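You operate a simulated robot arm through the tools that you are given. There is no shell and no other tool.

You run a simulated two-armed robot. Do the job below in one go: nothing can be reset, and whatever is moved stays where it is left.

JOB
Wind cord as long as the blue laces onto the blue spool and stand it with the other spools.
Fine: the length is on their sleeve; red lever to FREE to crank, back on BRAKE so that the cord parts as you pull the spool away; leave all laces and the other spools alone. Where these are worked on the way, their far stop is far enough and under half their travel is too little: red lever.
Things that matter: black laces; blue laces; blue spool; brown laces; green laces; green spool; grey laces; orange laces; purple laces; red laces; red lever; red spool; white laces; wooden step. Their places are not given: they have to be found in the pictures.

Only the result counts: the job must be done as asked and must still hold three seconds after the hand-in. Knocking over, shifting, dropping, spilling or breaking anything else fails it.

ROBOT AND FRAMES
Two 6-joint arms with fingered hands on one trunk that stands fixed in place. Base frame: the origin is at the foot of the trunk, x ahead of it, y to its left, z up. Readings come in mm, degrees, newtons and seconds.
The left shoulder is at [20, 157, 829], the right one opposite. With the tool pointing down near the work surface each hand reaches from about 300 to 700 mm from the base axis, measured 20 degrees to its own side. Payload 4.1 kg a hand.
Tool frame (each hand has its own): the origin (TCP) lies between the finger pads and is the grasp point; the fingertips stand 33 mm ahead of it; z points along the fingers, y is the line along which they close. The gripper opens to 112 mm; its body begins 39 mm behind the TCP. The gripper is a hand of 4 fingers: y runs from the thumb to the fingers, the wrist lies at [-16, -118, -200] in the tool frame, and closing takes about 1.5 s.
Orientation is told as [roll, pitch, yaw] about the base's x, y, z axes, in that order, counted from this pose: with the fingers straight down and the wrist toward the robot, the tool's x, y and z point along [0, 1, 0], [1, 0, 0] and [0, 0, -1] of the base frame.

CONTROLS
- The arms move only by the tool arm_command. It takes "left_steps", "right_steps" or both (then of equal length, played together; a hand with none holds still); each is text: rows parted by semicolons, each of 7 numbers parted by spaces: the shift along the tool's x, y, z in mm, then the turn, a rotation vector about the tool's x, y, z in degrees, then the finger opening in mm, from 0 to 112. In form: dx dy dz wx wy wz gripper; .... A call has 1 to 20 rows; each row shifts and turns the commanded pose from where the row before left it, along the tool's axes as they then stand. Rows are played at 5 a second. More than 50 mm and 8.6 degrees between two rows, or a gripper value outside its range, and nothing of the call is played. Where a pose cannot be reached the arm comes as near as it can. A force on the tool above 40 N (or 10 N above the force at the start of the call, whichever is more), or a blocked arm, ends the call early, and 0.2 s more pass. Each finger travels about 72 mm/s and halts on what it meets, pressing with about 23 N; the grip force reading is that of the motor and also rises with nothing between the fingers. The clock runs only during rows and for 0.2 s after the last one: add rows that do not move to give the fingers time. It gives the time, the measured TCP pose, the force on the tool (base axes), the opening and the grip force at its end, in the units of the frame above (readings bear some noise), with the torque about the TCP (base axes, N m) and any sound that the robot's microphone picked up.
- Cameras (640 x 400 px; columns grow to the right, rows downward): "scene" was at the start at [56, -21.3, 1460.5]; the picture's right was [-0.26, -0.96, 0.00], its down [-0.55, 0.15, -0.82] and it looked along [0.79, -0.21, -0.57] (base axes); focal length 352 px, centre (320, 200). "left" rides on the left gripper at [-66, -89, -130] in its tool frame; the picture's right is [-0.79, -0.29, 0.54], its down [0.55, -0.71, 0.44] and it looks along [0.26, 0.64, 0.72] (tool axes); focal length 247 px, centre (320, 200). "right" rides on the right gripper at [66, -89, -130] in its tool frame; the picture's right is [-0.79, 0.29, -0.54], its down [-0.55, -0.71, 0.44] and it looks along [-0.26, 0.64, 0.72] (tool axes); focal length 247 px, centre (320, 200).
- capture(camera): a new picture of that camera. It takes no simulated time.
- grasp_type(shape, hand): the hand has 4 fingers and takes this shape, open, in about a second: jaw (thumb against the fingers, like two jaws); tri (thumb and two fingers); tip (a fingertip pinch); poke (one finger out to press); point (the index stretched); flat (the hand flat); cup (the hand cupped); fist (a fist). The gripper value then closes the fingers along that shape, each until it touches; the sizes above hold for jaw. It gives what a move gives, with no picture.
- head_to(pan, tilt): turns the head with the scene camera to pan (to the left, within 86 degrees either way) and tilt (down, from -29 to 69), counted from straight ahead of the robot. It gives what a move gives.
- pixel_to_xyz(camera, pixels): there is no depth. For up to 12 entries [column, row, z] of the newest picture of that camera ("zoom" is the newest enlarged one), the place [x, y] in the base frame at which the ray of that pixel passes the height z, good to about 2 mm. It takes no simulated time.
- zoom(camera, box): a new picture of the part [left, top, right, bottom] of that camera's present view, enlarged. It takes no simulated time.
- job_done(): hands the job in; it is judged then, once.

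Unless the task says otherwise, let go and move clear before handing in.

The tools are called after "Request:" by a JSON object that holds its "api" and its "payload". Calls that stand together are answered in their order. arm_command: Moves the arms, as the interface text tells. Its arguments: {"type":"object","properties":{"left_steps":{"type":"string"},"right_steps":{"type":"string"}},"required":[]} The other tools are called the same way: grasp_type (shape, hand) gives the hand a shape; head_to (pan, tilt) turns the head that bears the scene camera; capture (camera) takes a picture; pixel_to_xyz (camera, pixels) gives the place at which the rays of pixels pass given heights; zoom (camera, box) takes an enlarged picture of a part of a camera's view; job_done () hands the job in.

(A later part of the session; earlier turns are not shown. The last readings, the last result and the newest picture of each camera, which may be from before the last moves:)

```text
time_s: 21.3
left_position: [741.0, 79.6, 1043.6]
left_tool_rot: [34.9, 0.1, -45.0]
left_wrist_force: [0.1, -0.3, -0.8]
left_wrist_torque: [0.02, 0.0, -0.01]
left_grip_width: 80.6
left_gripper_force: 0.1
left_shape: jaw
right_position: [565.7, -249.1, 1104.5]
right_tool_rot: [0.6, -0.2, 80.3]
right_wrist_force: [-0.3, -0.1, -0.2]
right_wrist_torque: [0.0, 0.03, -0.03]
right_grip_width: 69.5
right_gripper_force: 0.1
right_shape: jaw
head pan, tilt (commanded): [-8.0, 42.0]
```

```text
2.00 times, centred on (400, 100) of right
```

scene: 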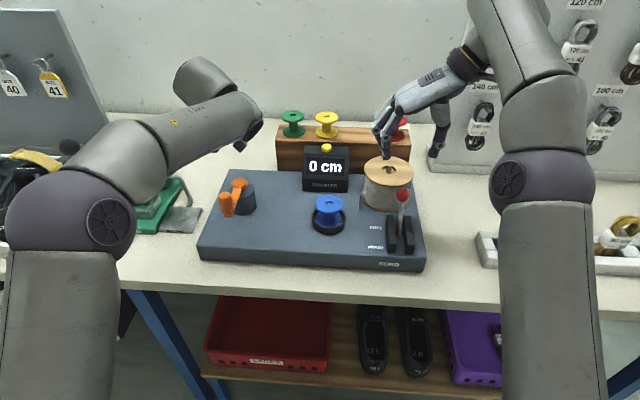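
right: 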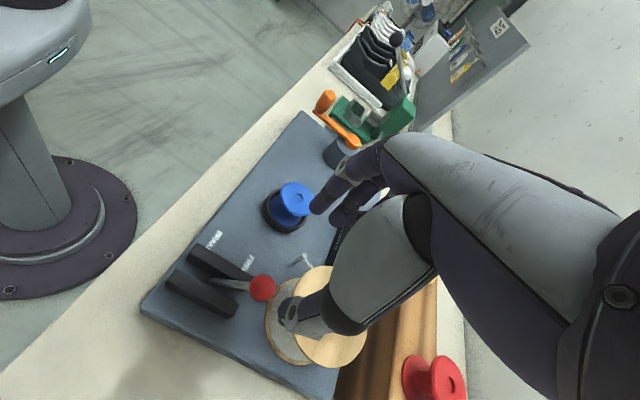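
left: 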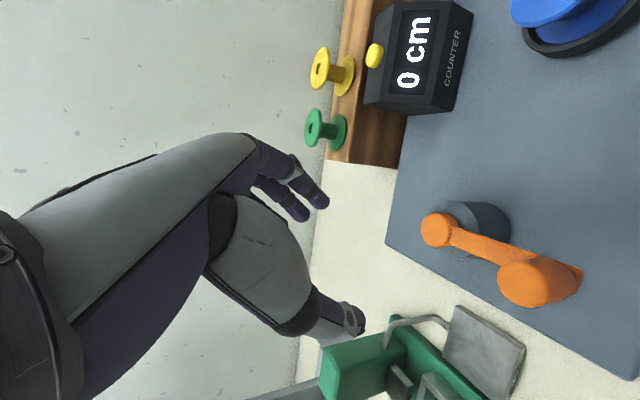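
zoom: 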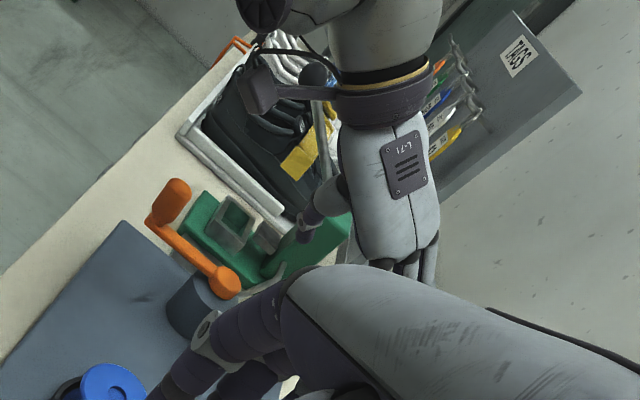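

Far side is reachable at this tilt. Checking where the green press stands (scene (135,140) tower top, earlier view) relative to the crank circle.

Request:
{"api": "pixel_to_xyz", "payload": {"camera": "scene", "pixels": [[122, 140, 950], [122, 140, 1000], [148, 138, 950], [148, 138, 1000], [160, 232, 860], [201, 207, 875], [190, 232, 875], [178, 180, 900], [155, 205, 870]]}}

Request:
{"api": "pixel_to_xyz", "payload": {"camera": "right", "pixels": [[400, 130, 900], [400, 130, 950], [400, 130, 1000], [414, 105, 900], [414, 105, 950], [414, 105, 1000]]}}

Request:
{"api": "capture", "payload": {"camera": "right"}}

Request:
{"api": "capture", "payload": {"camera": "left"}}

```text
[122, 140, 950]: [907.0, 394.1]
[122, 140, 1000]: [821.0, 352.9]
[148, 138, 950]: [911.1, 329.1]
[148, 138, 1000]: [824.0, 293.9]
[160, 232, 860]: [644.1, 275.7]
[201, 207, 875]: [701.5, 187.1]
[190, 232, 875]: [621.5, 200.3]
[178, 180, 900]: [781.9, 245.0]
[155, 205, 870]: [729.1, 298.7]
```

```text
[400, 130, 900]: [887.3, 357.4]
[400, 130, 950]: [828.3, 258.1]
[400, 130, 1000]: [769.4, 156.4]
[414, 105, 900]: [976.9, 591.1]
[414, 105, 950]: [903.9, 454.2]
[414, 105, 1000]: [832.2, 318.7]
```

```text
taken
```

right: 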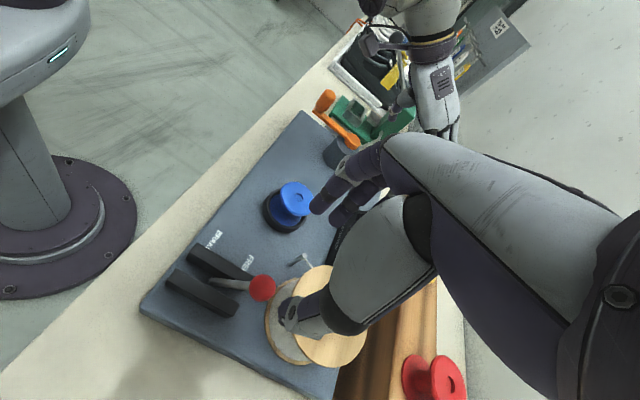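

```text
taken
```

left: 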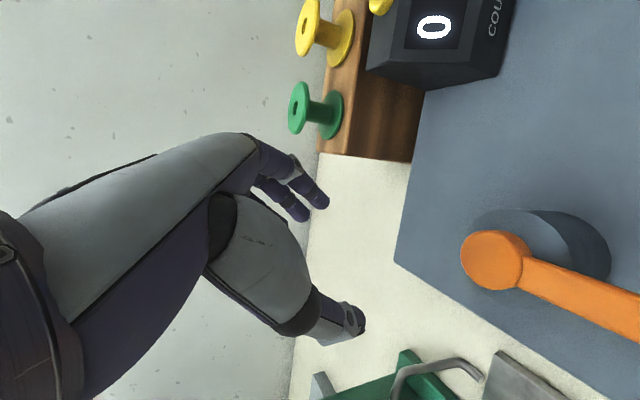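

The press tower (≈(850,310)) is well clear of the circle. I'll bring the left hand up and back over the handle at (584,101).

Request:
{"api": "arm_command", "payload": {"left_steps": "11.5 0 -16.4 0 0 0 80; -19.4 -31.5 -14 0 0 0 80; -19.4 -31.5 -14 0 0 0 80; -19.4 -31.5 -14 0 0 0 80; -19.4 -31.5 -14 0 0 0 80; 0 0 0 0 0 0 80; 0 0 0 0 0 0 80"}}

Request:
{"api": "capture", "payload": {"camera": "left"}}

Request:
{"api": "zoom", "payload": {"camera": "scene", "box": [130, 120, 330, 260]}}

Request:
{"api": "zoom", "payload": {"camera": "right", "box": [260, 0, 500, 170]}}

```text
time_s: 22.9
left_position: [583.0, 101.1, 1066.4]
left_tool_rot: [35.0, -0.1, -45.0]
left_wrist_force: [-0.1, 0.0, 0.1]
left_wrist_torque: [0.02, -0.02, -0.01]
left_grip_width: 80.1
left_gripper_force: 0.2
left_shape: jaw
right_position: [564.9, -249.5, 1104.6]
right_tool_rot: [0.7, -0.1, 80.5]
right_wrist_force: [0.4, 0.4, 0.6]
right_wrist_torque: [-0.03, 0.02, -0.01]
right_grip_width: 69.6
right_gripper_force: 0.1
right_shape: jaw
head pan, tilt (commanded): [-8.0, 42.0]
```

```text
taken
```

left: 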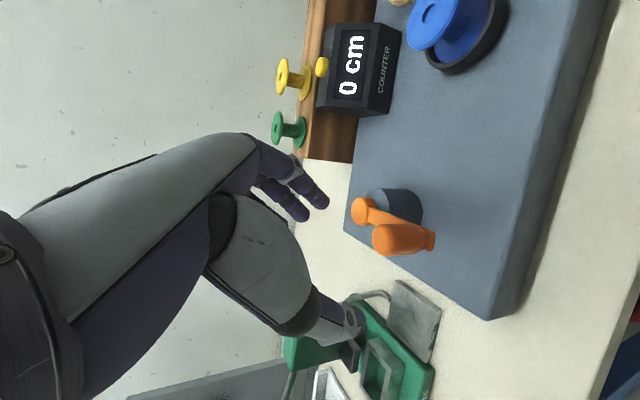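

```text
2.86 times, centred on (230, 190) of scene
```

zoom: 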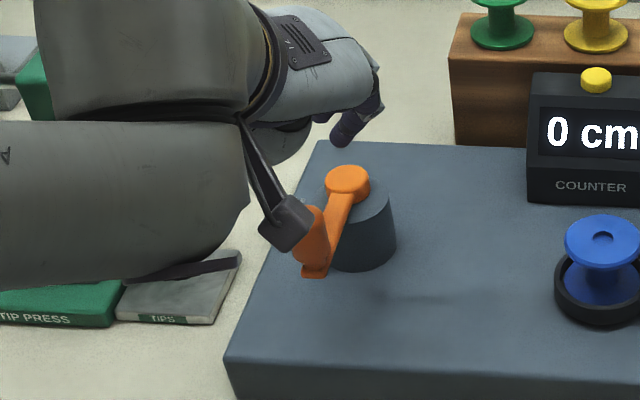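

```text
2.35 times, centred on (380, 85) of right
```

zoom: 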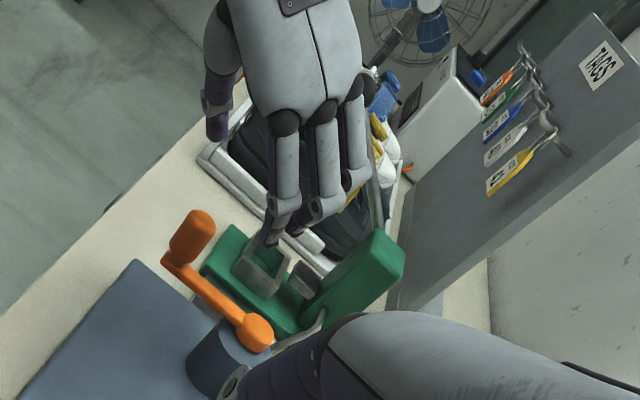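

The hand is 65 mm above the handle with the fingers spread around it. Descending vertically to TCP z≈1004.

Request:
{"api": "arm_command", "payload": {"left_steps": "-11.8 0 16.8 0 0 0 80; -11.8 0 16.8 0 0 0 80; -11.8 0 16.8 0 0 0 80; 0 0 0 0 0 0 80; 0 0 0 0 0 0 80"}}

Request:
{"api": "capture", "payload": {"camera": "left"}}

Request:
{"api": "zoom", "payload": {"camera": "scene", "box": [130, 120, 330, 260]}}

Request:
{"api": "zoom", "payload": {"camera": "right", "box": [260, 20, 440, 170]}}

```text
time_s: 24.1
left_position: [582.9, 100.3, 1004.8]
left_tool_rot: [35.0, 0.0, -44.9]
left_wrist_force: [0.4, 0.1, 0.4]
left_wrist_torque: [0.0, 0.0, -0.01]
left_grip_width: 80.4
left_gripper_force: 0.0
left_shape: jaw
right_position: [566.2, -249.6, 1104.8]
right_tool_rot: [0.8, -0.2, 80.4]
right_wrist_force: [0.3, 0.6, 0.7]
right_wrist_torque: [0.02, 0.01, 0.01]
right_grip_width: 69.6
right_gripper_force: 0.1
right_shape: jaw
head pan, tilt (commanded): [-8.0, 42.0]
```

```text
taken
```

left: 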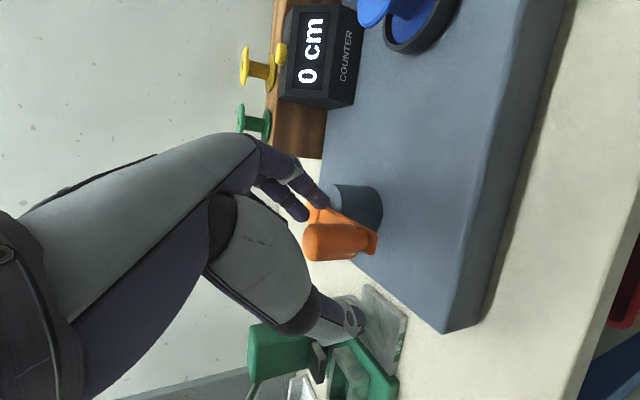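

```text
2.86 times, centred on (230, 190) of scene
```

zoom: 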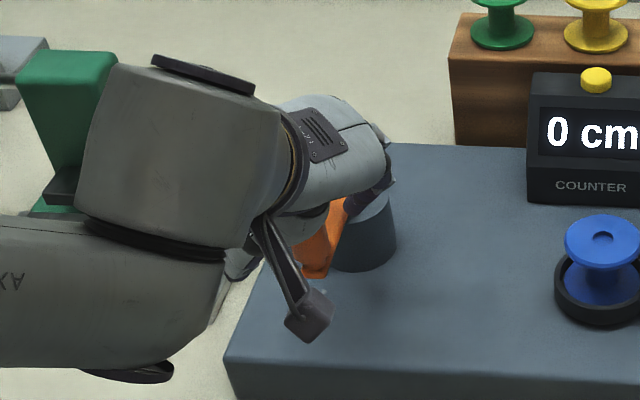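

```text
2.67 times, centred on (350, 95) of right
```

zoom: 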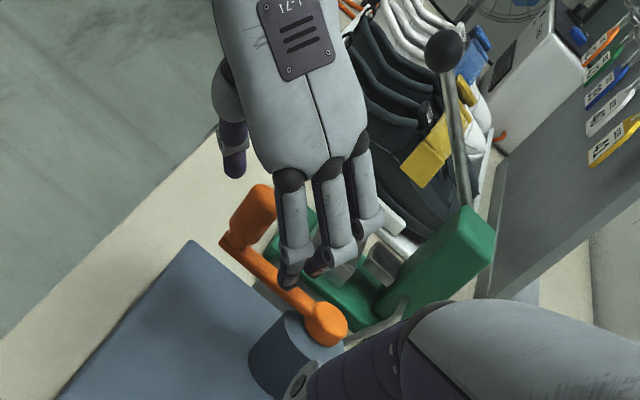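

The handle is between thumb and fingers (left view: thumb tip (360,320), fingertips (315,200), handle top (310,242)). Closing on it.

Request:
{"api": "arm_command", "payload": {"left_steps": "0 0 0 0 0 0 55; 0 0 0 0 0 0 40; 0 0 0 0 0 0 30; 0 0 0 0 0 0 24; 0 0 0 0 0 0 20; 0 0 0 0 0 0 20"}}

Request:
{"api": "capture", "payload": {"camera": "left"}}

Request:
{"api": "zoom", "payload": {"camera": "scene", "box": [180, 140, 330, 245]}}

Request:
{"api": "zoom", "payload": {"camera": "right", "box": [260, 20, 440, 170]}}

```text
time_s: 25.5
left_position: [583.8, 100.2, 1004.6]
left_tool_rot: [34.9, 0.0, -45.0]
left_wrist_force: [0.0, -0.5, 0.2]
left_wrist_torque: [0.01, 0.0, -0.01]
left_grip_width: 20.4
left_gripper_force: 0.0
left_shape: jaw
right_position: [565.5, -249.4, 1104.1]
right_tool_rot: [0.6, -0.2, 80.3]
right_wrist_force: [0.2, -0.3, -0.9]
right_wrist_torque: [-0.02, 0.0, -0.03]
right_grip_width: 69.5
right_gripper_force: 0.0
right_shape: jaw
head pan, tilt (commanded): [-8.0, 42.0]
```

```text
taken
```

left: 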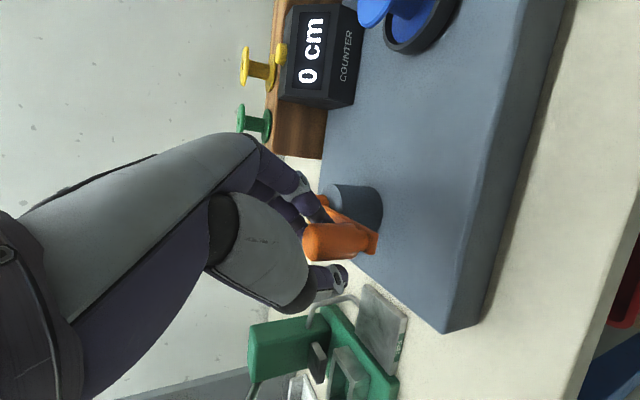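

```text
3.81 times, centred on (255, 192) of scene
```

zoom: 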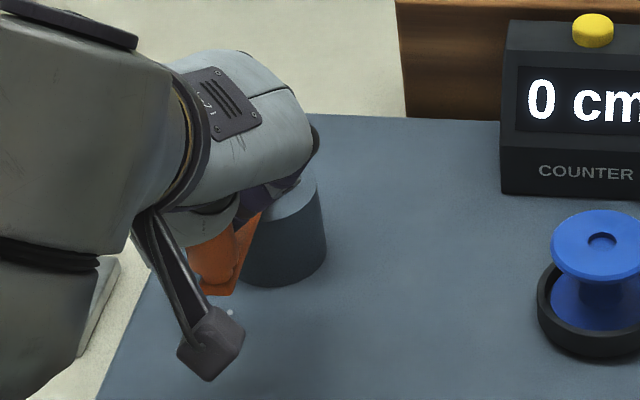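

```text
2.67 times, centred on (350, 95) of right
```

zoom: 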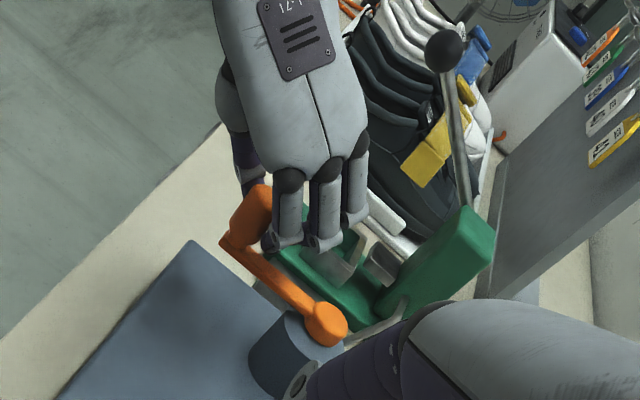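

Width 20 with zero force means the handle is not between the pads; in the left view it sits to the right (tool −x side) of the fingertips. Let me measure the handle against the fingertips in this view.

Request:
{"api": "zoom", "payload": {"camera": "left", "box": [240, 150, 400, 300]}}

Request:
{"api": "pixel_to_xyz", "payload": {"camera": "left", "pixels": [[308, 242, 1001], [320, 242, 1001], [372, 243, 950], [347, 275, 980], [325, 220, 980]]}}

```text
2.67 times, centred on (320, 225) of left
```

zoom: 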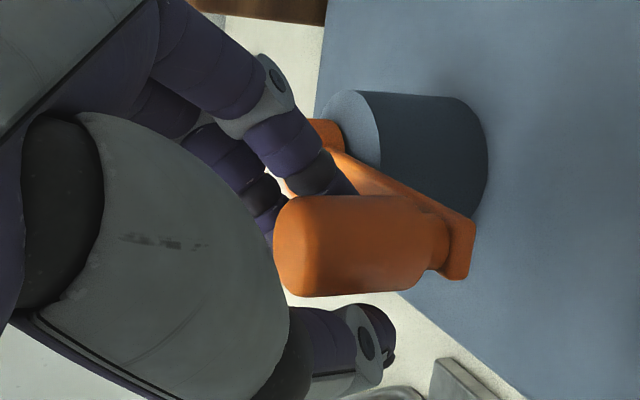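

```text
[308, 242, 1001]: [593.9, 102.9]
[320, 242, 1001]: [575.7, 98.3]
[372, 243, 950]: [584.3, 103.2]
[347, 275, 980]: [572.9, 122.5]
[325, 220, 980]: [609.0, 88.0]
```

The handle looks bracketed between finger and thumb with small gaps; the fingers curve, so I'll just keep closing until force appears.

Request:
{"api": "arm_command", "payload": {"left_steps": "0 0 0 0 0 0 12; 0 0 0 0 0 0 6; 0 0 0 0 0 0 0; 0 0 0 0 0 0 0; 0 0 0 0 0 0 0"}}

Request:
{"api": "zoom", "payload": {"camera": "left", "box": [240, 150, 400, 300]}}

Request:
{"api": "zoom", "payload": {"camera": "right", "box": [290, 60, 400, 160]}}

```text
time_s: 26.7
left_position: [583.6, 101.1, 1004.9]
left_tool_rot: [35.1, 0.0, -45.0]
left_wrist_force: [2.1, 0.0, -2.4]
left_wrist_torque: [-0.06, -0.09, 0.04]
left_grip_width: 5.8
left_gripper_force: 22.9
left_shape: jaw
right_position: [565.6, -249.8, 1104.7]
right_tool_rot: [0.7, -0.2, 80.4]
right_wrist_force: [0.3, 0.0, -0.3]
right_wrist_torque: [-0.01, -0.02, 0.03]
right_grip_width: 69.9
right_gripper_force: 0.1
right_shape: jaw
head pan, tilt (commanded): [-8.0, 42.0]
```

```text
2.67 times, centred on (320, 225) of left
```

zoom: 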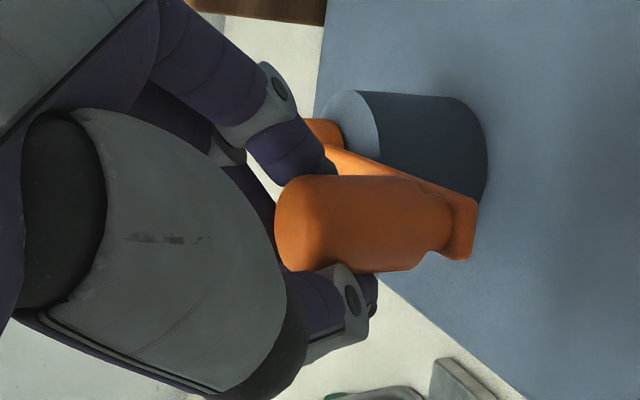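

```text
4.00 times, centred on (345, 110) of right
```

zoom: 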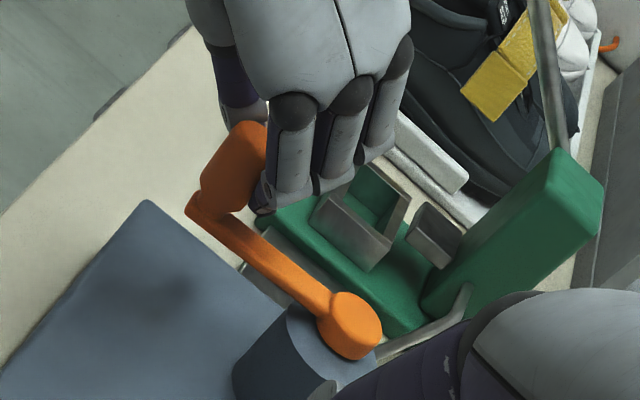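

Gripping only at the edge of the index finger. I'll open a little, shift the hand 9.5 mm back and right so thumb and middle finger meet the handle at mid-height, and close again.

Request:
{"api": "arm_command", "payload": {"left_steps": "0 0 0 0 0 0 15; 0 0 0 0 0 0 35; 0 0 0 0 0 0 45; -5.5 0 -3.85 0 0 0 45; -5.5 0 -3.85 0 0 0 45; 0 0 0 0 0 0 30; 0 0 0 0 0 0 15; 0 0 0 0 0 0 0; 0 0 0 0 0 0 0; 0 0 0 0 0 0 0"}}

Request:
{"api": "zoom", "payload": {"camera": "left", "box": [240, 150, 400, 300]}}

Request:
{"api": "zoom", "payload": {"camera": "right", "box": [290, 60, 400, 160]}}

Request:
{"api": "zoom", "payload": {"camera": "scene", "box": [180, 140, 330, 245]}}

```text
time_s: 28.9
left_position: [573.5, 91.7, 1005.2]
left_tool_rot: [35.0, 0.0, -45.1]
left_wrist_force: [1.9, 1.2, 0.7]
left_wrist_torque: [-0.06, -0.07, 0.02]
left_grip_width: 15.6
left_gripper_force: 23.0
left_shape: jaw
right_position: [565.6, -249.2, 1105.2]
right_tool_rot: [0.7, -0.1, 80.4]
right_wrist_force: [-0.4, -0.8, -0.5]
right_wrist_torque: [-0.01, 0.03, 0.01]
right_grip_width: 69.5
right_gripper_force: 0.1
right_shape: jaw
head pan, tilt (commanded): [-8.0, 42.0]
```

```text
2.67 times, centred on (320, 225) of left
```

zoom: 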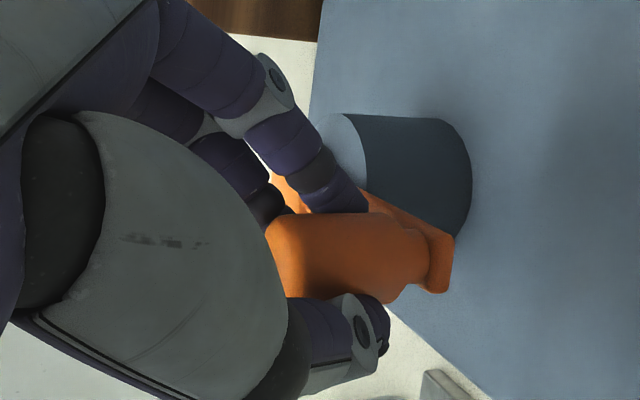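

```text
4.00 times, centred on (345, 110) of right
```

zoom: 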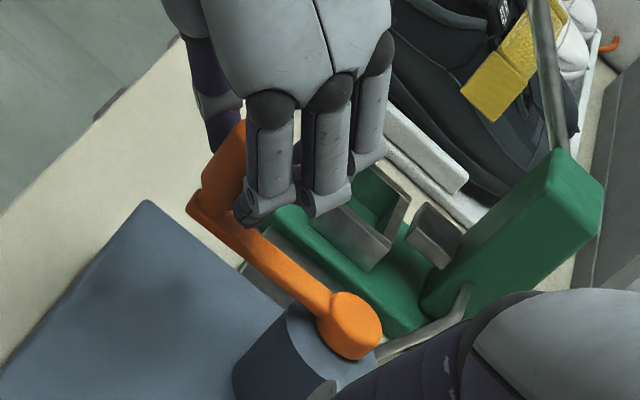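

```text
3.81 times, centred on (255, 192) of scene
```

zoom: 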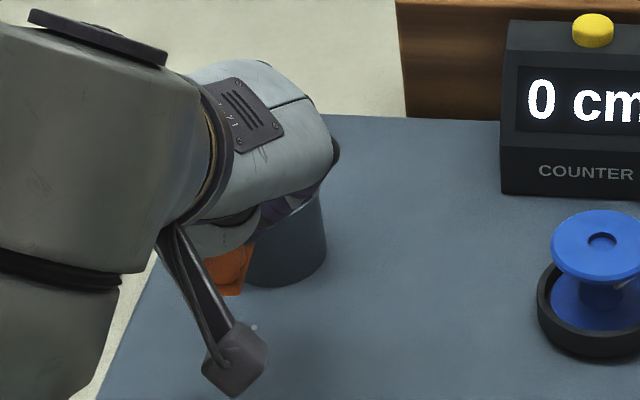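

Now gripped at 15.6 mm with 23 N. Trying a 60° clockwise turn (radius 80) to see whether the crank follows and which way the counter goes.

Request:
{"api": "arm_command", "payload": {"left_steps": "10.4 -5.8 7.3 0 0 0 0; 11.1 -3.5 7.8 0 0 0 0; 11.4 -1.1 8.0 0 0 0 0; 11.4 1.4 8.0 0 0 0 0; 11.0 3.7 7.7 0 0 0 0; 10.3 6.0 7.2 0 0 0 0; 0 0 0 0 0 0 0"}}

Request:
{"api": "capture", "payload": {"camera": "scene"}}

Request:
{"api": "zoom", "payload": {"camera": "scene", "box": [180, 140, 380, 245]}}

Request:
{"api": "zoom", "payload": {"camera": "right", "box": [290, 60, 450, 180]}}

Request:
{"api": "zoom", "payload": {"camera": "left", "box": [240, 150, 400, 300]}}

```text
time_s: 30.5
left_position: [630.9, 146.9, 1003.4]
left_tool_rot: [35.1, -0.1, -45.0]
left_wrist_force: [0.7, 0.1, 0.1]
left_wrist_torque: [-0.02, -0.02, 0.0]
left_grip_width: 13.0
left_gripper_force: 22.8
left_shape: jaw
right_position: [565.6, -248.7, 1105.4]
right_tool_rot: [0.8, 0.0, 80.2]
right_wrist_force: [0.2, 0.8, -0.4]
right_wrist_torque: [0.02, 0.0, 0.04]
right_grip_width: 69.7
right_gripper_force: 0.1
right_shape: jaw
head pan, tilt (commanded): [-8.0, 42.0]
```

```text
taken
```

scene: 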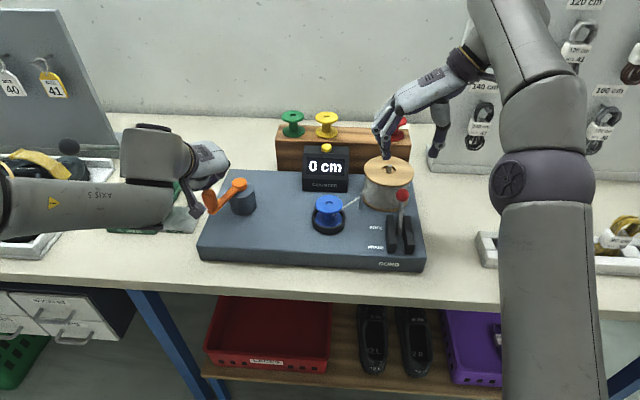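

```text
3.20 times, centred on (280, 192) of scene
```

zoom: 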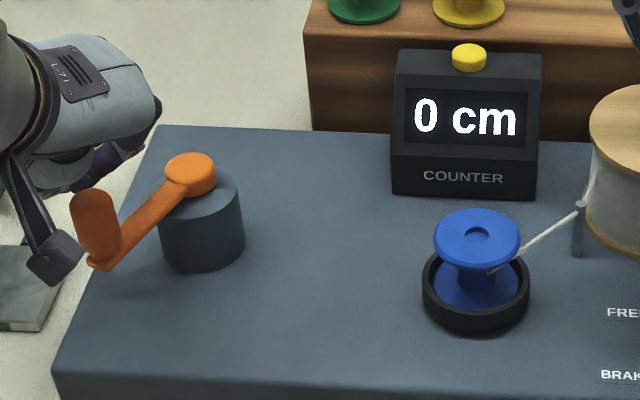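

```text
3.33 times, centred on (370, 120) of right
```

zoom: 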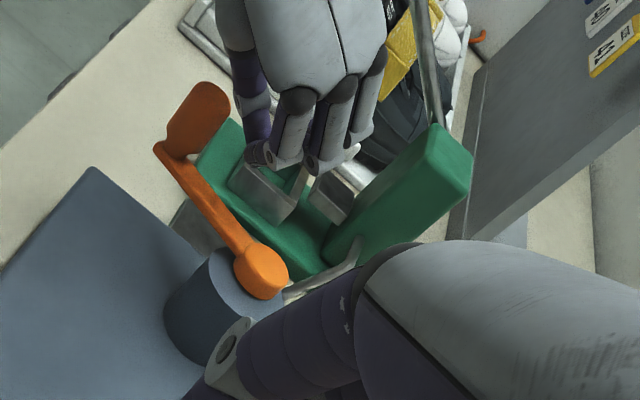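

```text
2.67 times, centred on (320, 225) of left
```

zoom: 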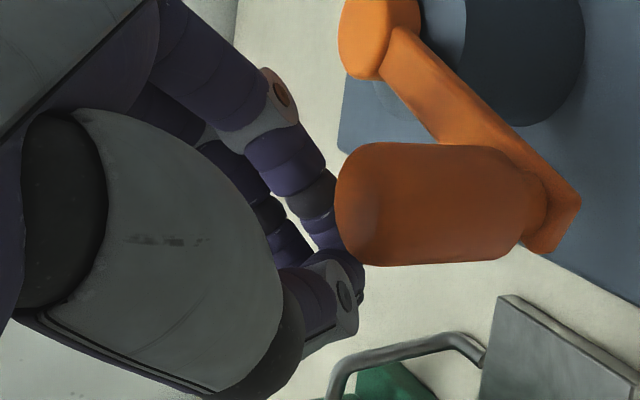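

The handle slipped out along the tool's x axis after turning ~20°, but the cord is now hooked from the guide to the blue spool, so clockwise is the likely winding direction. I'll lift off and switch to the one-finger "poke" shape to push the handle around from behind.

Request:
{"api": "arm_command", "payload": {"left_steps": "0 0 0 0 0 0 20; 11.5 0 -16.4 0 0 0 40; 17 0 -24.5 0 0 0 60; 17 0 -24.5 0 0 0 60; 0 0 0 0 0 0 60"}}

Request:
{"api": "grasp_type", "payload": {"hand": "left", "shape": "poke"}}

Request:
{"api": "capture", "payload": {"camera": "scene"}}

Request:
{"api": "capture", "payload": {"camera": "left"}}

Request:
{"api": "zoom", "payload": {"camera": "right", "box": [260, 0, 500, 180]}}

```text
time_s: 31.7
left_position: [631.0, 147.0, 1084.5]
left_tool_rot: [35.1, 0.0, -45.1]
left_wrist_force: [-0.2, 0.2, 0.0]
left_wrist_torque: [0.02, -0.02, 0.02]
left_grip_width: 59.8
left_gripper_force: 0.2
left_shape: jaw
right_position: [565.0, -249.6, 1104.7]
right_tool_rot: [0.7, -0.2, 80.4]
right_wrist_force: [0.0, 0.2, 0.6]
right_wrist_torque: [0.03, 0.0, 0.0]
right_grip_width: 69.4
right_gripper_force: 0.1
right_shape: jaw
head pan, tilt (commanded): [-8.0, 42.0]
```

```text
time_s: 32.6
left_position: [631.5, 146.4, 1082.4]
left_tool_rot: [35.0, 0.0, -45.0]
left_wrist_force: [0.1, 0.4, -1.0]
left_wrist_torque: [-0.02, -0.05, 0.0]
left_grip_width: 0.0
left_gripper_force: 0.1
left_shape: poke
right_position: [565.2, -248.6, 1104.7]
right_tool_rot: [0.7, -0.1, 80.4]
right_wrist_force: [-0.7, 0.3, 0.0]
right_wrist_torque: [-0.02, 0.01, 0.01]
right_grip_width: 69.6
right_gripper_force: 0.0
right_shape: jaw
head pan, tilt (commanded): [-8.0, 42.0]
```

```text
taken
```

scene: 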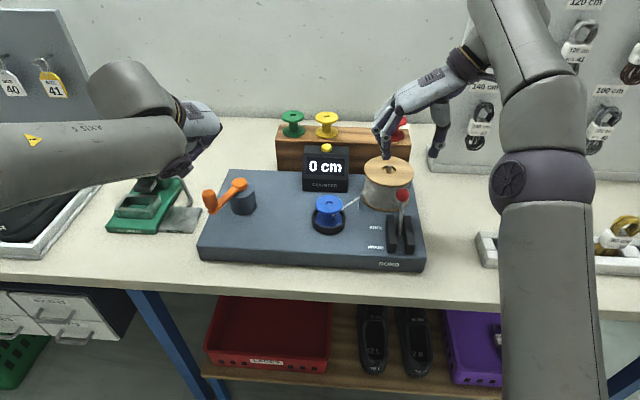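

```text
taken
```

left: 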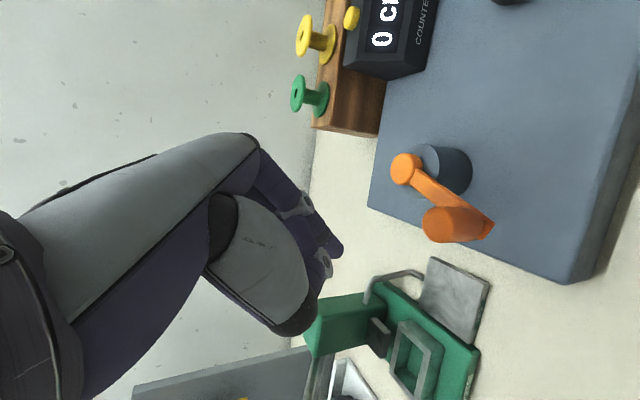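

```text
2.22 times, centred on (380, 90) of right
```

zoom: 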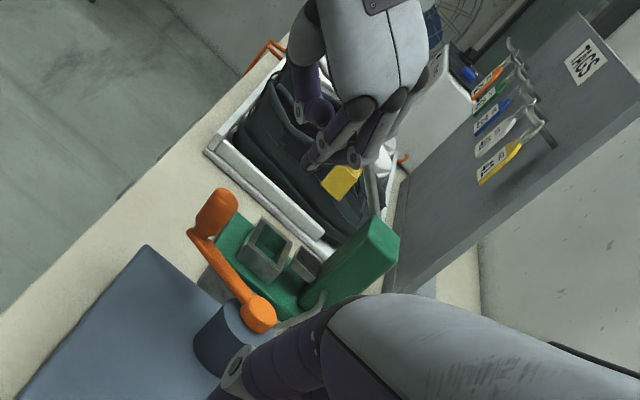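

Let me look closely at the poke shape and compare it with "point", which stretches the index.

Request:
{"api": "zoom", "payload": {"camera": "left", "box": [200, 120, 400, 340]}}

Request:
{"api": "grasp_type", "payload": {"hand": "left", "shape": "point"}}

Request:
{"api": "capture", "payload": {"camera": "left"}}

Request:
{"api": "zoom", "payload": {"camera": "right", "box": [300, 0, 460, 130]}}

Request:
{"api": "zoom", "payload": {"camera": "scene", "box": [120, 60, 320, 230]}}

```text
1.82 times, centred on (300, 230) of left
```

zoom: 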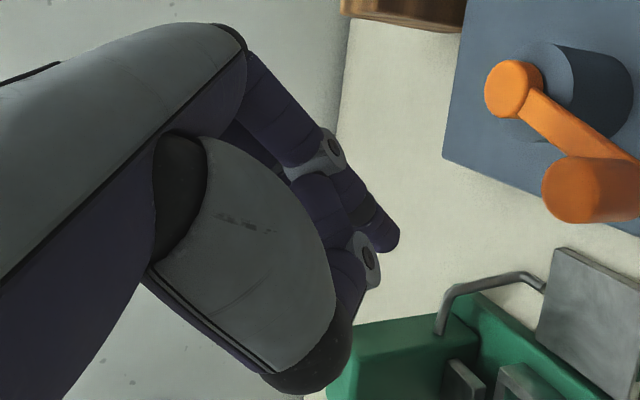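

```text
time_s: 33.5
left_position: [631.3, 146.4, 1084.6]
left_tool_rot: [34.9, 0.1, -45.0]
left_wrist_force: [0.2, -0.6, -0.5]
left_wrist_torque: [0.03, -0.02, -0.02]
left_grip_width: 0.0
left_gripper_force: 0.1
left_shape: point
right_position: [565.0, -248.5, 1105.1]
right_tool_rot: [0.6, 0.0, 80.3]
right_wrist_force: [-0.1, 0.5, 0.6]
right_wrist_torque: [0.0, -0.02, -0.01]
right_grip_width: 69.6
right_gripper_force: 0.1
right_shape: jaw
head pan, tilt (commanded): [-8.0, 42.0]
```

```text
taken
```

left: 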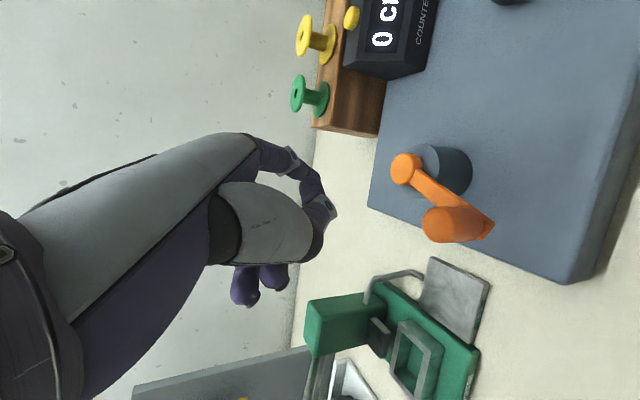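

```text
3.08 times, centred on (380, 65) of right
```

zoom: 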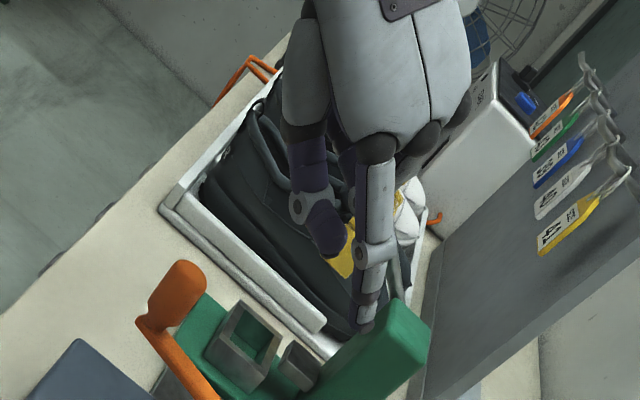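

```text
2.35 times, centred on (220, 145) of scene
```

zoom: 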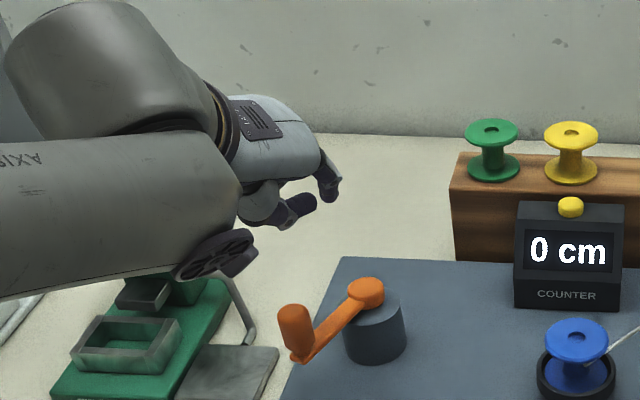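

Request:
{"api": "zoom", "payload": {"camera": "left", "box": [200, 120, 400, 320]}}

Request:
{"api": "zoom", "payload": {"camera": "right", "box": [360, 20, 440, 120]}}

```text
2.00 times, centred on (300, 220) of left
```

zoom: 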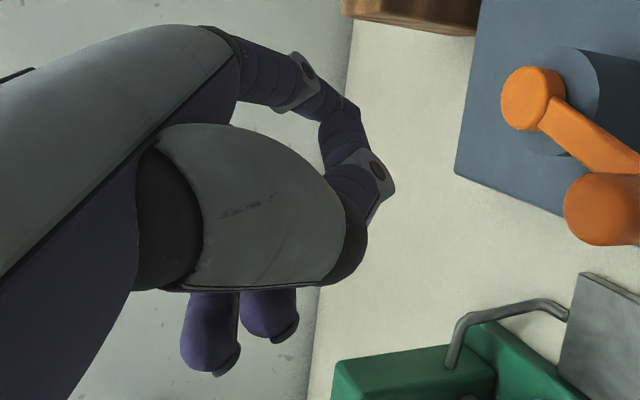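

```text
4.00 times, centred on (400, 70) of right
```

zoom: 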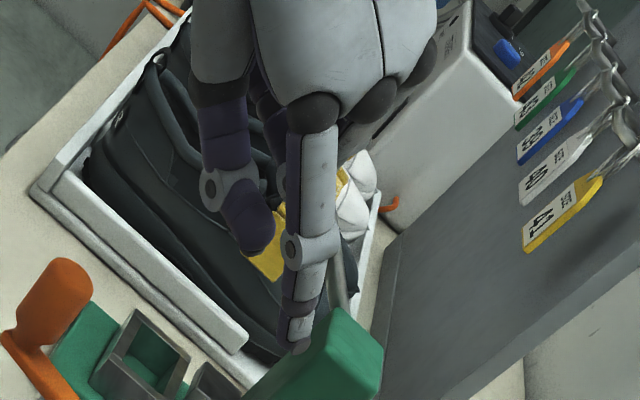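

Request:
{"api": "pixel_to_xyz", "payload": {"camera": "right", "pixels": [[394.25, 106.25, 1000], [394.25, 106.25, 1030], [394.25, 106.25, 1060], [394.25, 106.25, 1090], [389, 98, 1050], [383, 100, 1050]]}}

Request:
{"api": "pixel_to_xyz", "payload": {"camera": "scene", "pixels": [[225, 144, 1000], [225, 144, 1030], [225, 144, 1060], [225, 144, 1090]]}}

Request:
{"api": "zoom", "payload": {"camera": "scene", "box": [180, 90, 260, 170]}}

```text
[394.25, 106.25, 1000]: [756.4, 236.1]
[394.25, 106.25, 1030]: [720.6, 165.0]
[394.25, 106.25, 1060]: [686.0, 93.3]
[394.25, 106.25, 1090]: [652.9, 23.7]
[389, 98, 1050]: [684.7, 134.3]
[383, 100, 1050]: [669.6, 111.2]
```

```text
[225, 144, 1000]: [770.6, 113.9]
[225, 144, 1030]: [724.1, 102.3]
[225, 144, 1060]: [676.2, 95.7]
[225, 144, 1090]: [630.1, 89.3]
```

```text
5.00 times, centred on (220, 130) of scene
```

zoom: 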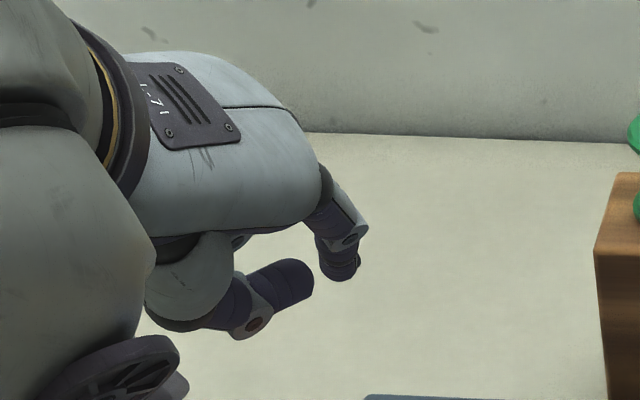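

In "point" the index tip sits about (−14,72,22) in the tool frame and slopes ~45° forward. I'll pitch the hand 14° so the finger is steeper, hover behind the handle (clockwise-wise), and check the tip position.

Request:
{"api": "arm_command", "payload": {"left_steps": "0 0 0 4.05 -4.95 2.85 0; 0 0 0 4.05 -4.95 2.85 0; -24.6 -16 -5.8 0 0 0 0; -24.6 -16 -5.8 0 0 0 0; -24.6 -16 -5.8 0 0 0 0; 0 0 0 0 0 0 0; 0 0 0 0 0 0 0"}}

Request:
{"api": "capture", "payload": {"camera": "scene"}}

Request:
{"api": "zoom", "payload": {"camera": "scene", "box": [150, 110, 290, 240]}}

Request:
{"api": "capture", "payload": {"camera": "left"}}

Request:
{"api": "zoom", "payload": {"camera": "right", "box": [280, 20, 420, 160]}}

```text
time_s: 35.1
left_position: [543.2, 131.5, 1076.0]
left_tool_rot: [25.0, 9.8, -45.9]
left_wrist_force: [-0.2, -0.3, 0.3]
left_wrist_torque: [0.0, 0.04, -0.01]
left_grip_width: 0.1
left_gripper_force: 0.0
left_shape: point
right_position: [564.7, -249.8, 1106.2]
right_tool_rot: [0.8, -0.1, 80.4]
right_wrist_force: [0.5, 0.0, -0.3]
right_wrist_torque: [0.03, 0.03, 0.05]
right_grip_width: 69.6
right_gripper_force: 0.1
right_shape: jaw
head pan, tilt (commanded): [-8.0, 42.0]
```

```text
taken
```

scene: 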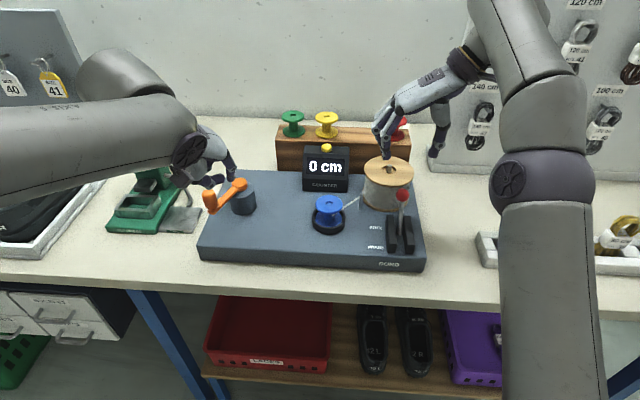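

```text
3.08 times, centred on (220, 175) of scene
```

zoom: 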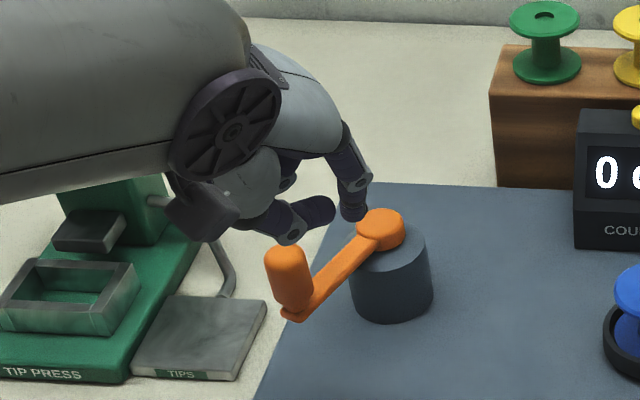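

```text
taken
```

left: 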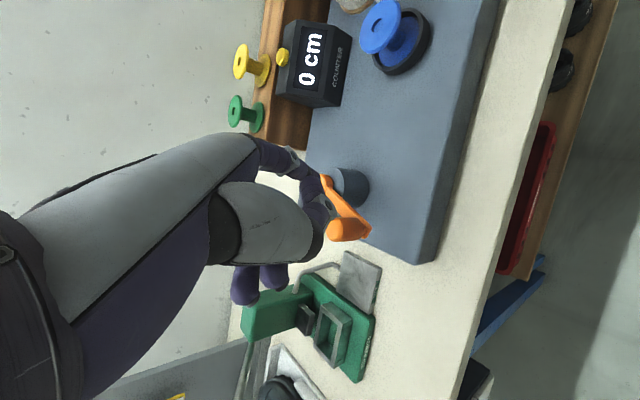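

```text
2.86 times, centred on (350, 90) of right
```

zoom: 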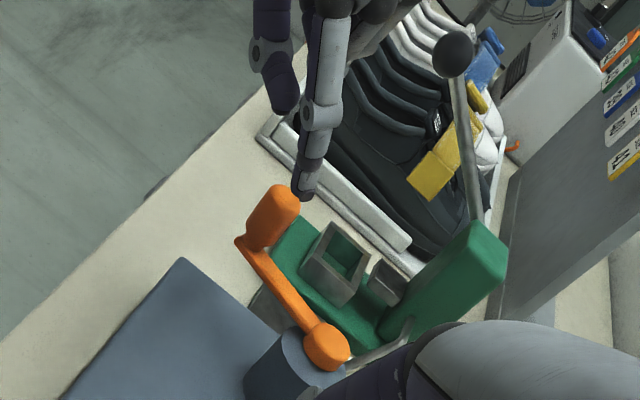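

Request:
{"api": "pixel_to_xyz", "payload": {"camera": "scene", "pixels": [[230.4, 179.9, 1020], [230.4, 179.9, 1040], [230.4, 179.9, 1060], [209.3, 193.8, 1001], [214.5, 207, 965]]}}

Request:
{"api": "pixel_to_xyz", "payload": {"camera": "right", "pixels": [[344, 87.6, 1020], [344, 87.6, 1040], [344, 87.6, 1060], [336.7, 88, 1001], [347, 70, 1070]]}}

```text
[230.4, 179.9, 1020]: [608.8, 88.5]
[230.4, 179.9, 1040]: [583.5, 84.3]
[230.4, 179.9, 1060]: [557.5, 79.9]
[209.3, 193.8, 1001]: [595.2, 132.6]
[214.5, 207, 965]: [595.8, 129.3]
```

```text
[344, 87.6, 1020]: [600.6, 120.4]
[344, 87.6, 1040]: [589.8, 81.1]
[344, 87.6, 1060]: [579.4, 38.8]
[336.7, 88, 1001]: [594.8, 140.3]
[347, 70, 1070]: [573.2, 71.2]
```

The index tip is at about (585,83,1039), matching my prediction, and the handle is now at (595.5,131.5). I'll lower the tip to z≈968 behind the handle and push clockwise through the first quarter turn.

Request:
{"api": "arm_command", "payload": {"left_steps": "-10.1 5.3 20.8 0 0 0 0; -10.1 5.3 20.8 0 0 0 0; -10.1 5.3 20.8 0 0 0 0; 0 0 0 0 0 0 0; 17.7 -15.35 11.21 0 0 0 0; 21.66 -8.27 11.71 0 0 0 0; 23.5 -0.39 11.05 0 0 0 0; 23.05 7.54 9.32 0 0 0 0; 20.33 14.73 6.68 0 0 0 0; 0 0 0 0 0 0 0"}}

Request:
{"api": "capture", "payload": {"camera": "scene"}}

Request:
{"api": "zoom", "payload": {"camera": "scene", "box": [150, 110, 370, 250]}}

Request:
{"api": "zoom", "payload": {"camera": "right", "box": [280, 20, 460, 180]}}

```text
time_s: 37.3
left_position: [628.0, 211.6, 1005.2]
left_tool_rot: [25.0, 9.9, -45.9]
left_wrist_force: [0.1, -0.2, -0.2]
left_wrist_torque: [-0.01, 0.01, -0.01]
left_grip_width: 0.0
left_gripper_force: 0.1
left_shape: point
right_position: [565.2, -249.5, 1106.0]
right_tool_rot: [0.7, 0.0, 80.4]
right_wrist_force: [-0.6, 0.4, 0.5]
right_wrist_torque: [0.0, -0.03, 0.01]
right_grip_width: 69.4
right_gripper_force: 0.0
right_shape: jaw
head pan, tilt (commanded): [-8.0, 42.0]
```

```text
taken
```

scene: 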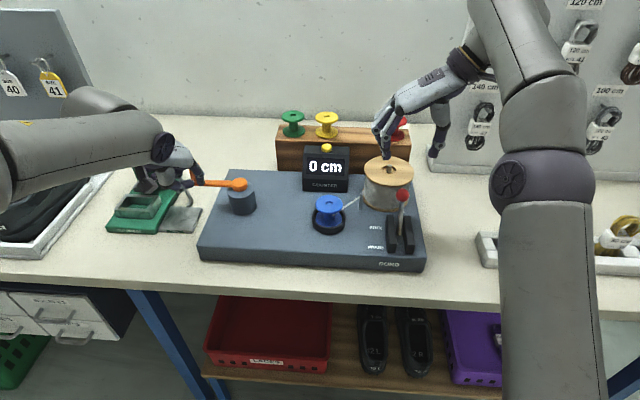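

```text
2.86 times, centred on (260, 180) of scene
```

zoom: 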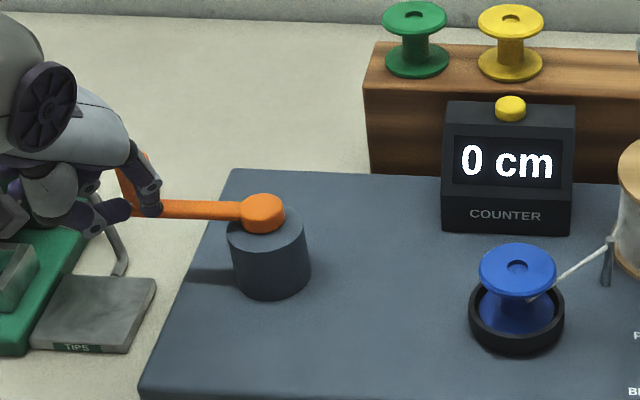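

```text
2.50 times, centred on (370, 100) of right
```

zoom: 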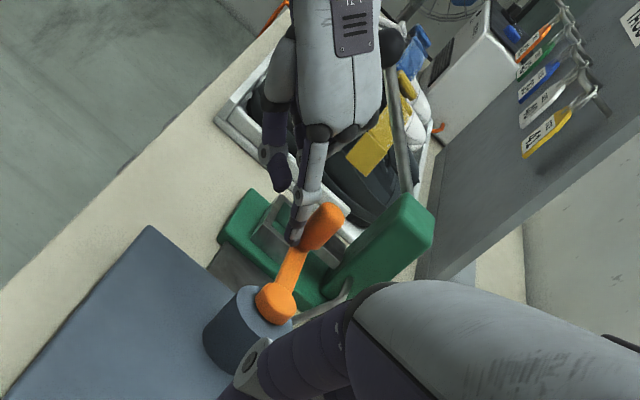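

The finger pushes the crank well: the arm now points left (scene (205,183)). Counter still 0, so I'll continue clockwise past the far side.

Request:
{"api": "arm_command", "payload": {"left_steps": "15.63 20.47 3.38 0 0 0 0; 9.39 24.21 -0.25 0 0 0 0; 2.24 25.57 -3.85 0 0 0 0; -5.14 24.45 -7.08 0 0 0 0; -12 20.92 -9.61 0 0 0 0; 0 0 0 0 0 0 0"}}

Request:
{"api": "zoom", "payload": {"camera": "scene", "box": [150, 110, 370, 250]}}

Request:
{"api": "zoom", "payload": {"camera": "right", "box": [280, 20, 460, 180]}}

```text
time_s: 38.7
left_position: [712.0, 129.1, 1007.1]
left_tool_rot: [25.0, 9.9, -45.9]
left_wrist_force: [-0.3, 1.0, 0.3]
left_wrist_torque: [0.0, -0.02, -0.04]
left_grip_width: 105.7
left_gripper_force: 0.1
left_shape: point
right_position: [565.7, -248.8, 1105.0]
right_tool_rot: [0.8, -0.1, 80.4]
right_wrist_force: [-0.2, 0.1, 0.9]
right_wrist_torque: [0.01, -0.02, 0.02]
right_grip_width: 69.7
right_gripper_force: 0.2
right_shape: jaw
head pan, tilt (commanded): [-8.0, 42.0]
```

```text
2.86 times, centred on (260, 180) of scene
```

zoom: 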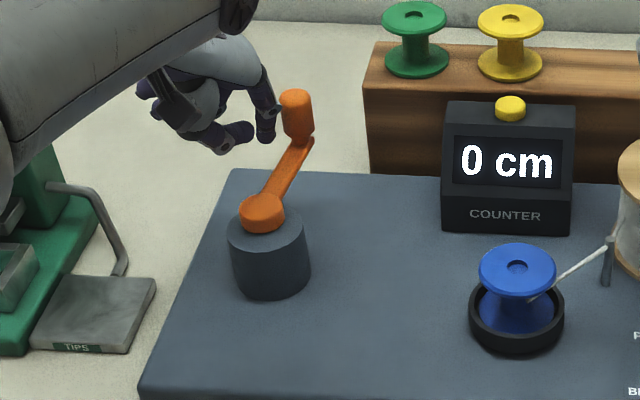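

```text
2.50 times, centred on (370, 100) of right
```

zoom: 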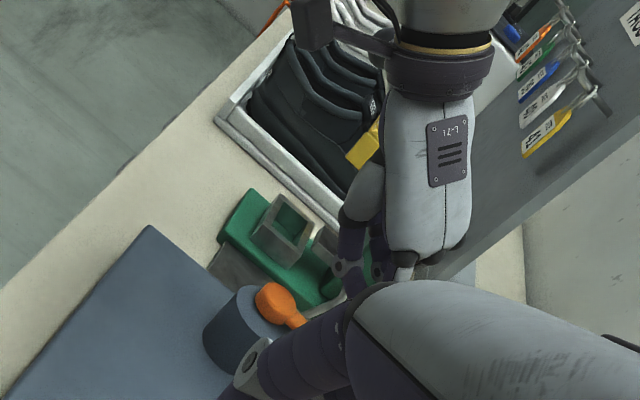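

The handle has passed the far side (zoom (296,115)). Counter still 0; continuing through the right side.

Request:
{"api": "arm_command", "payload": {"left_steps": "-17.7 15.35 -11.21 0 0 0 0; -21.66 8.27 -11.71 0 0 0 0; -23.5 0.39 -11.05 0 0 0 0; -23.05 -7.54 -9.32 0 0 0 0; -20.33 -14.73 -6.68 0 0 0 0; 0 0 0 0 0 0 0"}}

Request:
{"api": "zoom", "payload": {"camera": "scene", "box": [150, 110, 370, 250]}}

Request:
{"api": "zoom", "payload": {"camera": "left", "box": [200, 100, 440, 300]}}

```text
time_s: 40.0
left_position: [629.8, 56.8, 1009.6]
left_tool_rot: [25.3, 10.0, -45.0]
left_wrist_force: [5.0, 23.9, 1.8]
left_wrist_torque: [-0.04, -0.05, 0.84]
left_grip_width: 105.5
left_gripper_force: 0.0
left_shape: point
right_position: [564.8, -248.9, 1105.8]
right_tool_rot: [0.6, -0.1, 80.3]
right_wrist_force: [-0.7, 0.1, 0.2]
right_wrist_torque: [-0.04, 0.01, 0.02]
right_grip_width: 69.6
right_gripper_force: 0.0
right_shape: jaw
head pan, tilt (commanded): [-8.0, 42.0]
stopped in row 6 (left hand): the force on the tool passed its limit at 46 N (the readings are from after the stop); the commanded pose is now the measured one
```

```text
2.86 times, centred on (260, 180) of scene
```

zoom: 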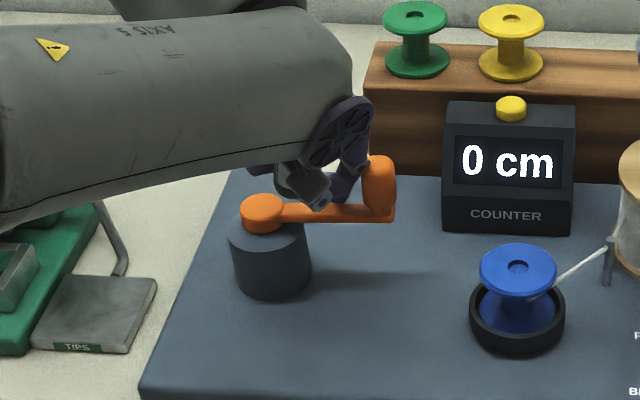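

```text
2.00 times, centred on (320, 200) of left
```

zoom: 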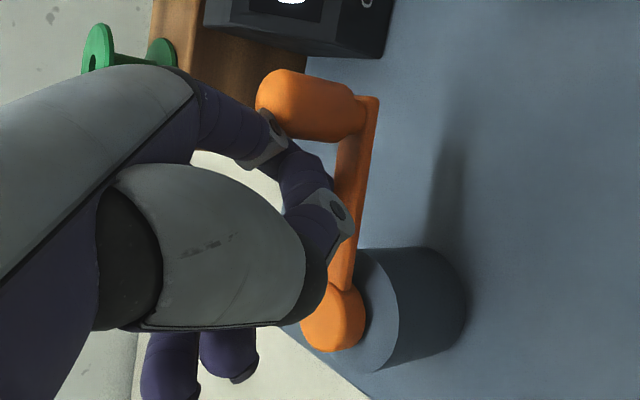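

The call stopped at 46 N: the finger is pressing the handle radially outward (+y reaction 24 N). Let me look at the contact more closely before adjusting.

Request:
{"api": "zoom", "payload": {"camera": "right", "box": [280, 40, 440, 180]}}

Request:
{"api": "zoom", "payload": {"camera": "scene", "box": [220, 140, 310, 220]}}

Request:
{"api": "pixel_to_xyz", "payload": {"camera": "scene", "pixels": [[281, 167.8, 1001], [283, 184, 955], [239.9, 182, 971]]}}

```text
2.86 times, centred on (360, 110) of right
```

zoom: 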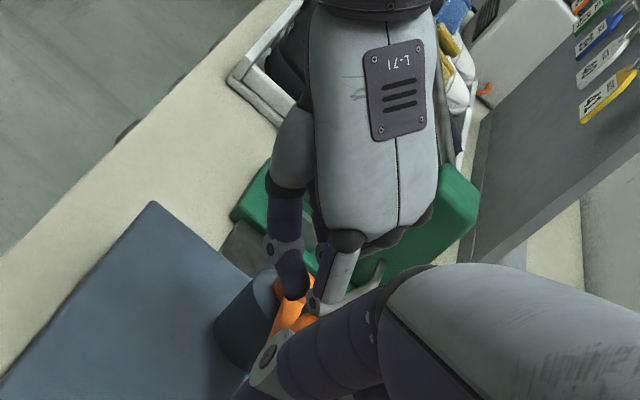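

```text
5.00 times, centred on (265, 180) of scene
```

zoom: 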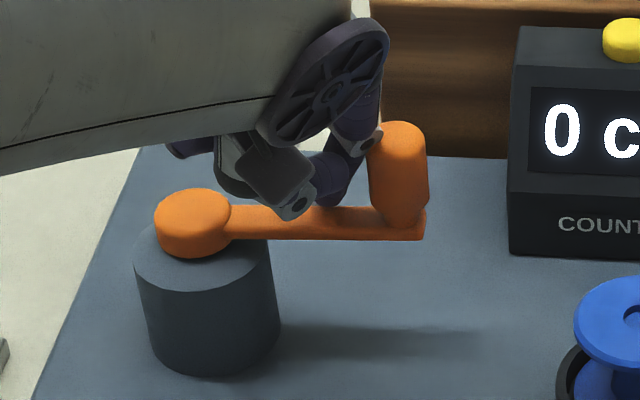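

```text
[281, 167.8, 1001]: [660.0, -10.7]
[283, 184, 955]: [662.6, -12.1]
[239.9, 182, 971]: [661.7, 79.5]
```

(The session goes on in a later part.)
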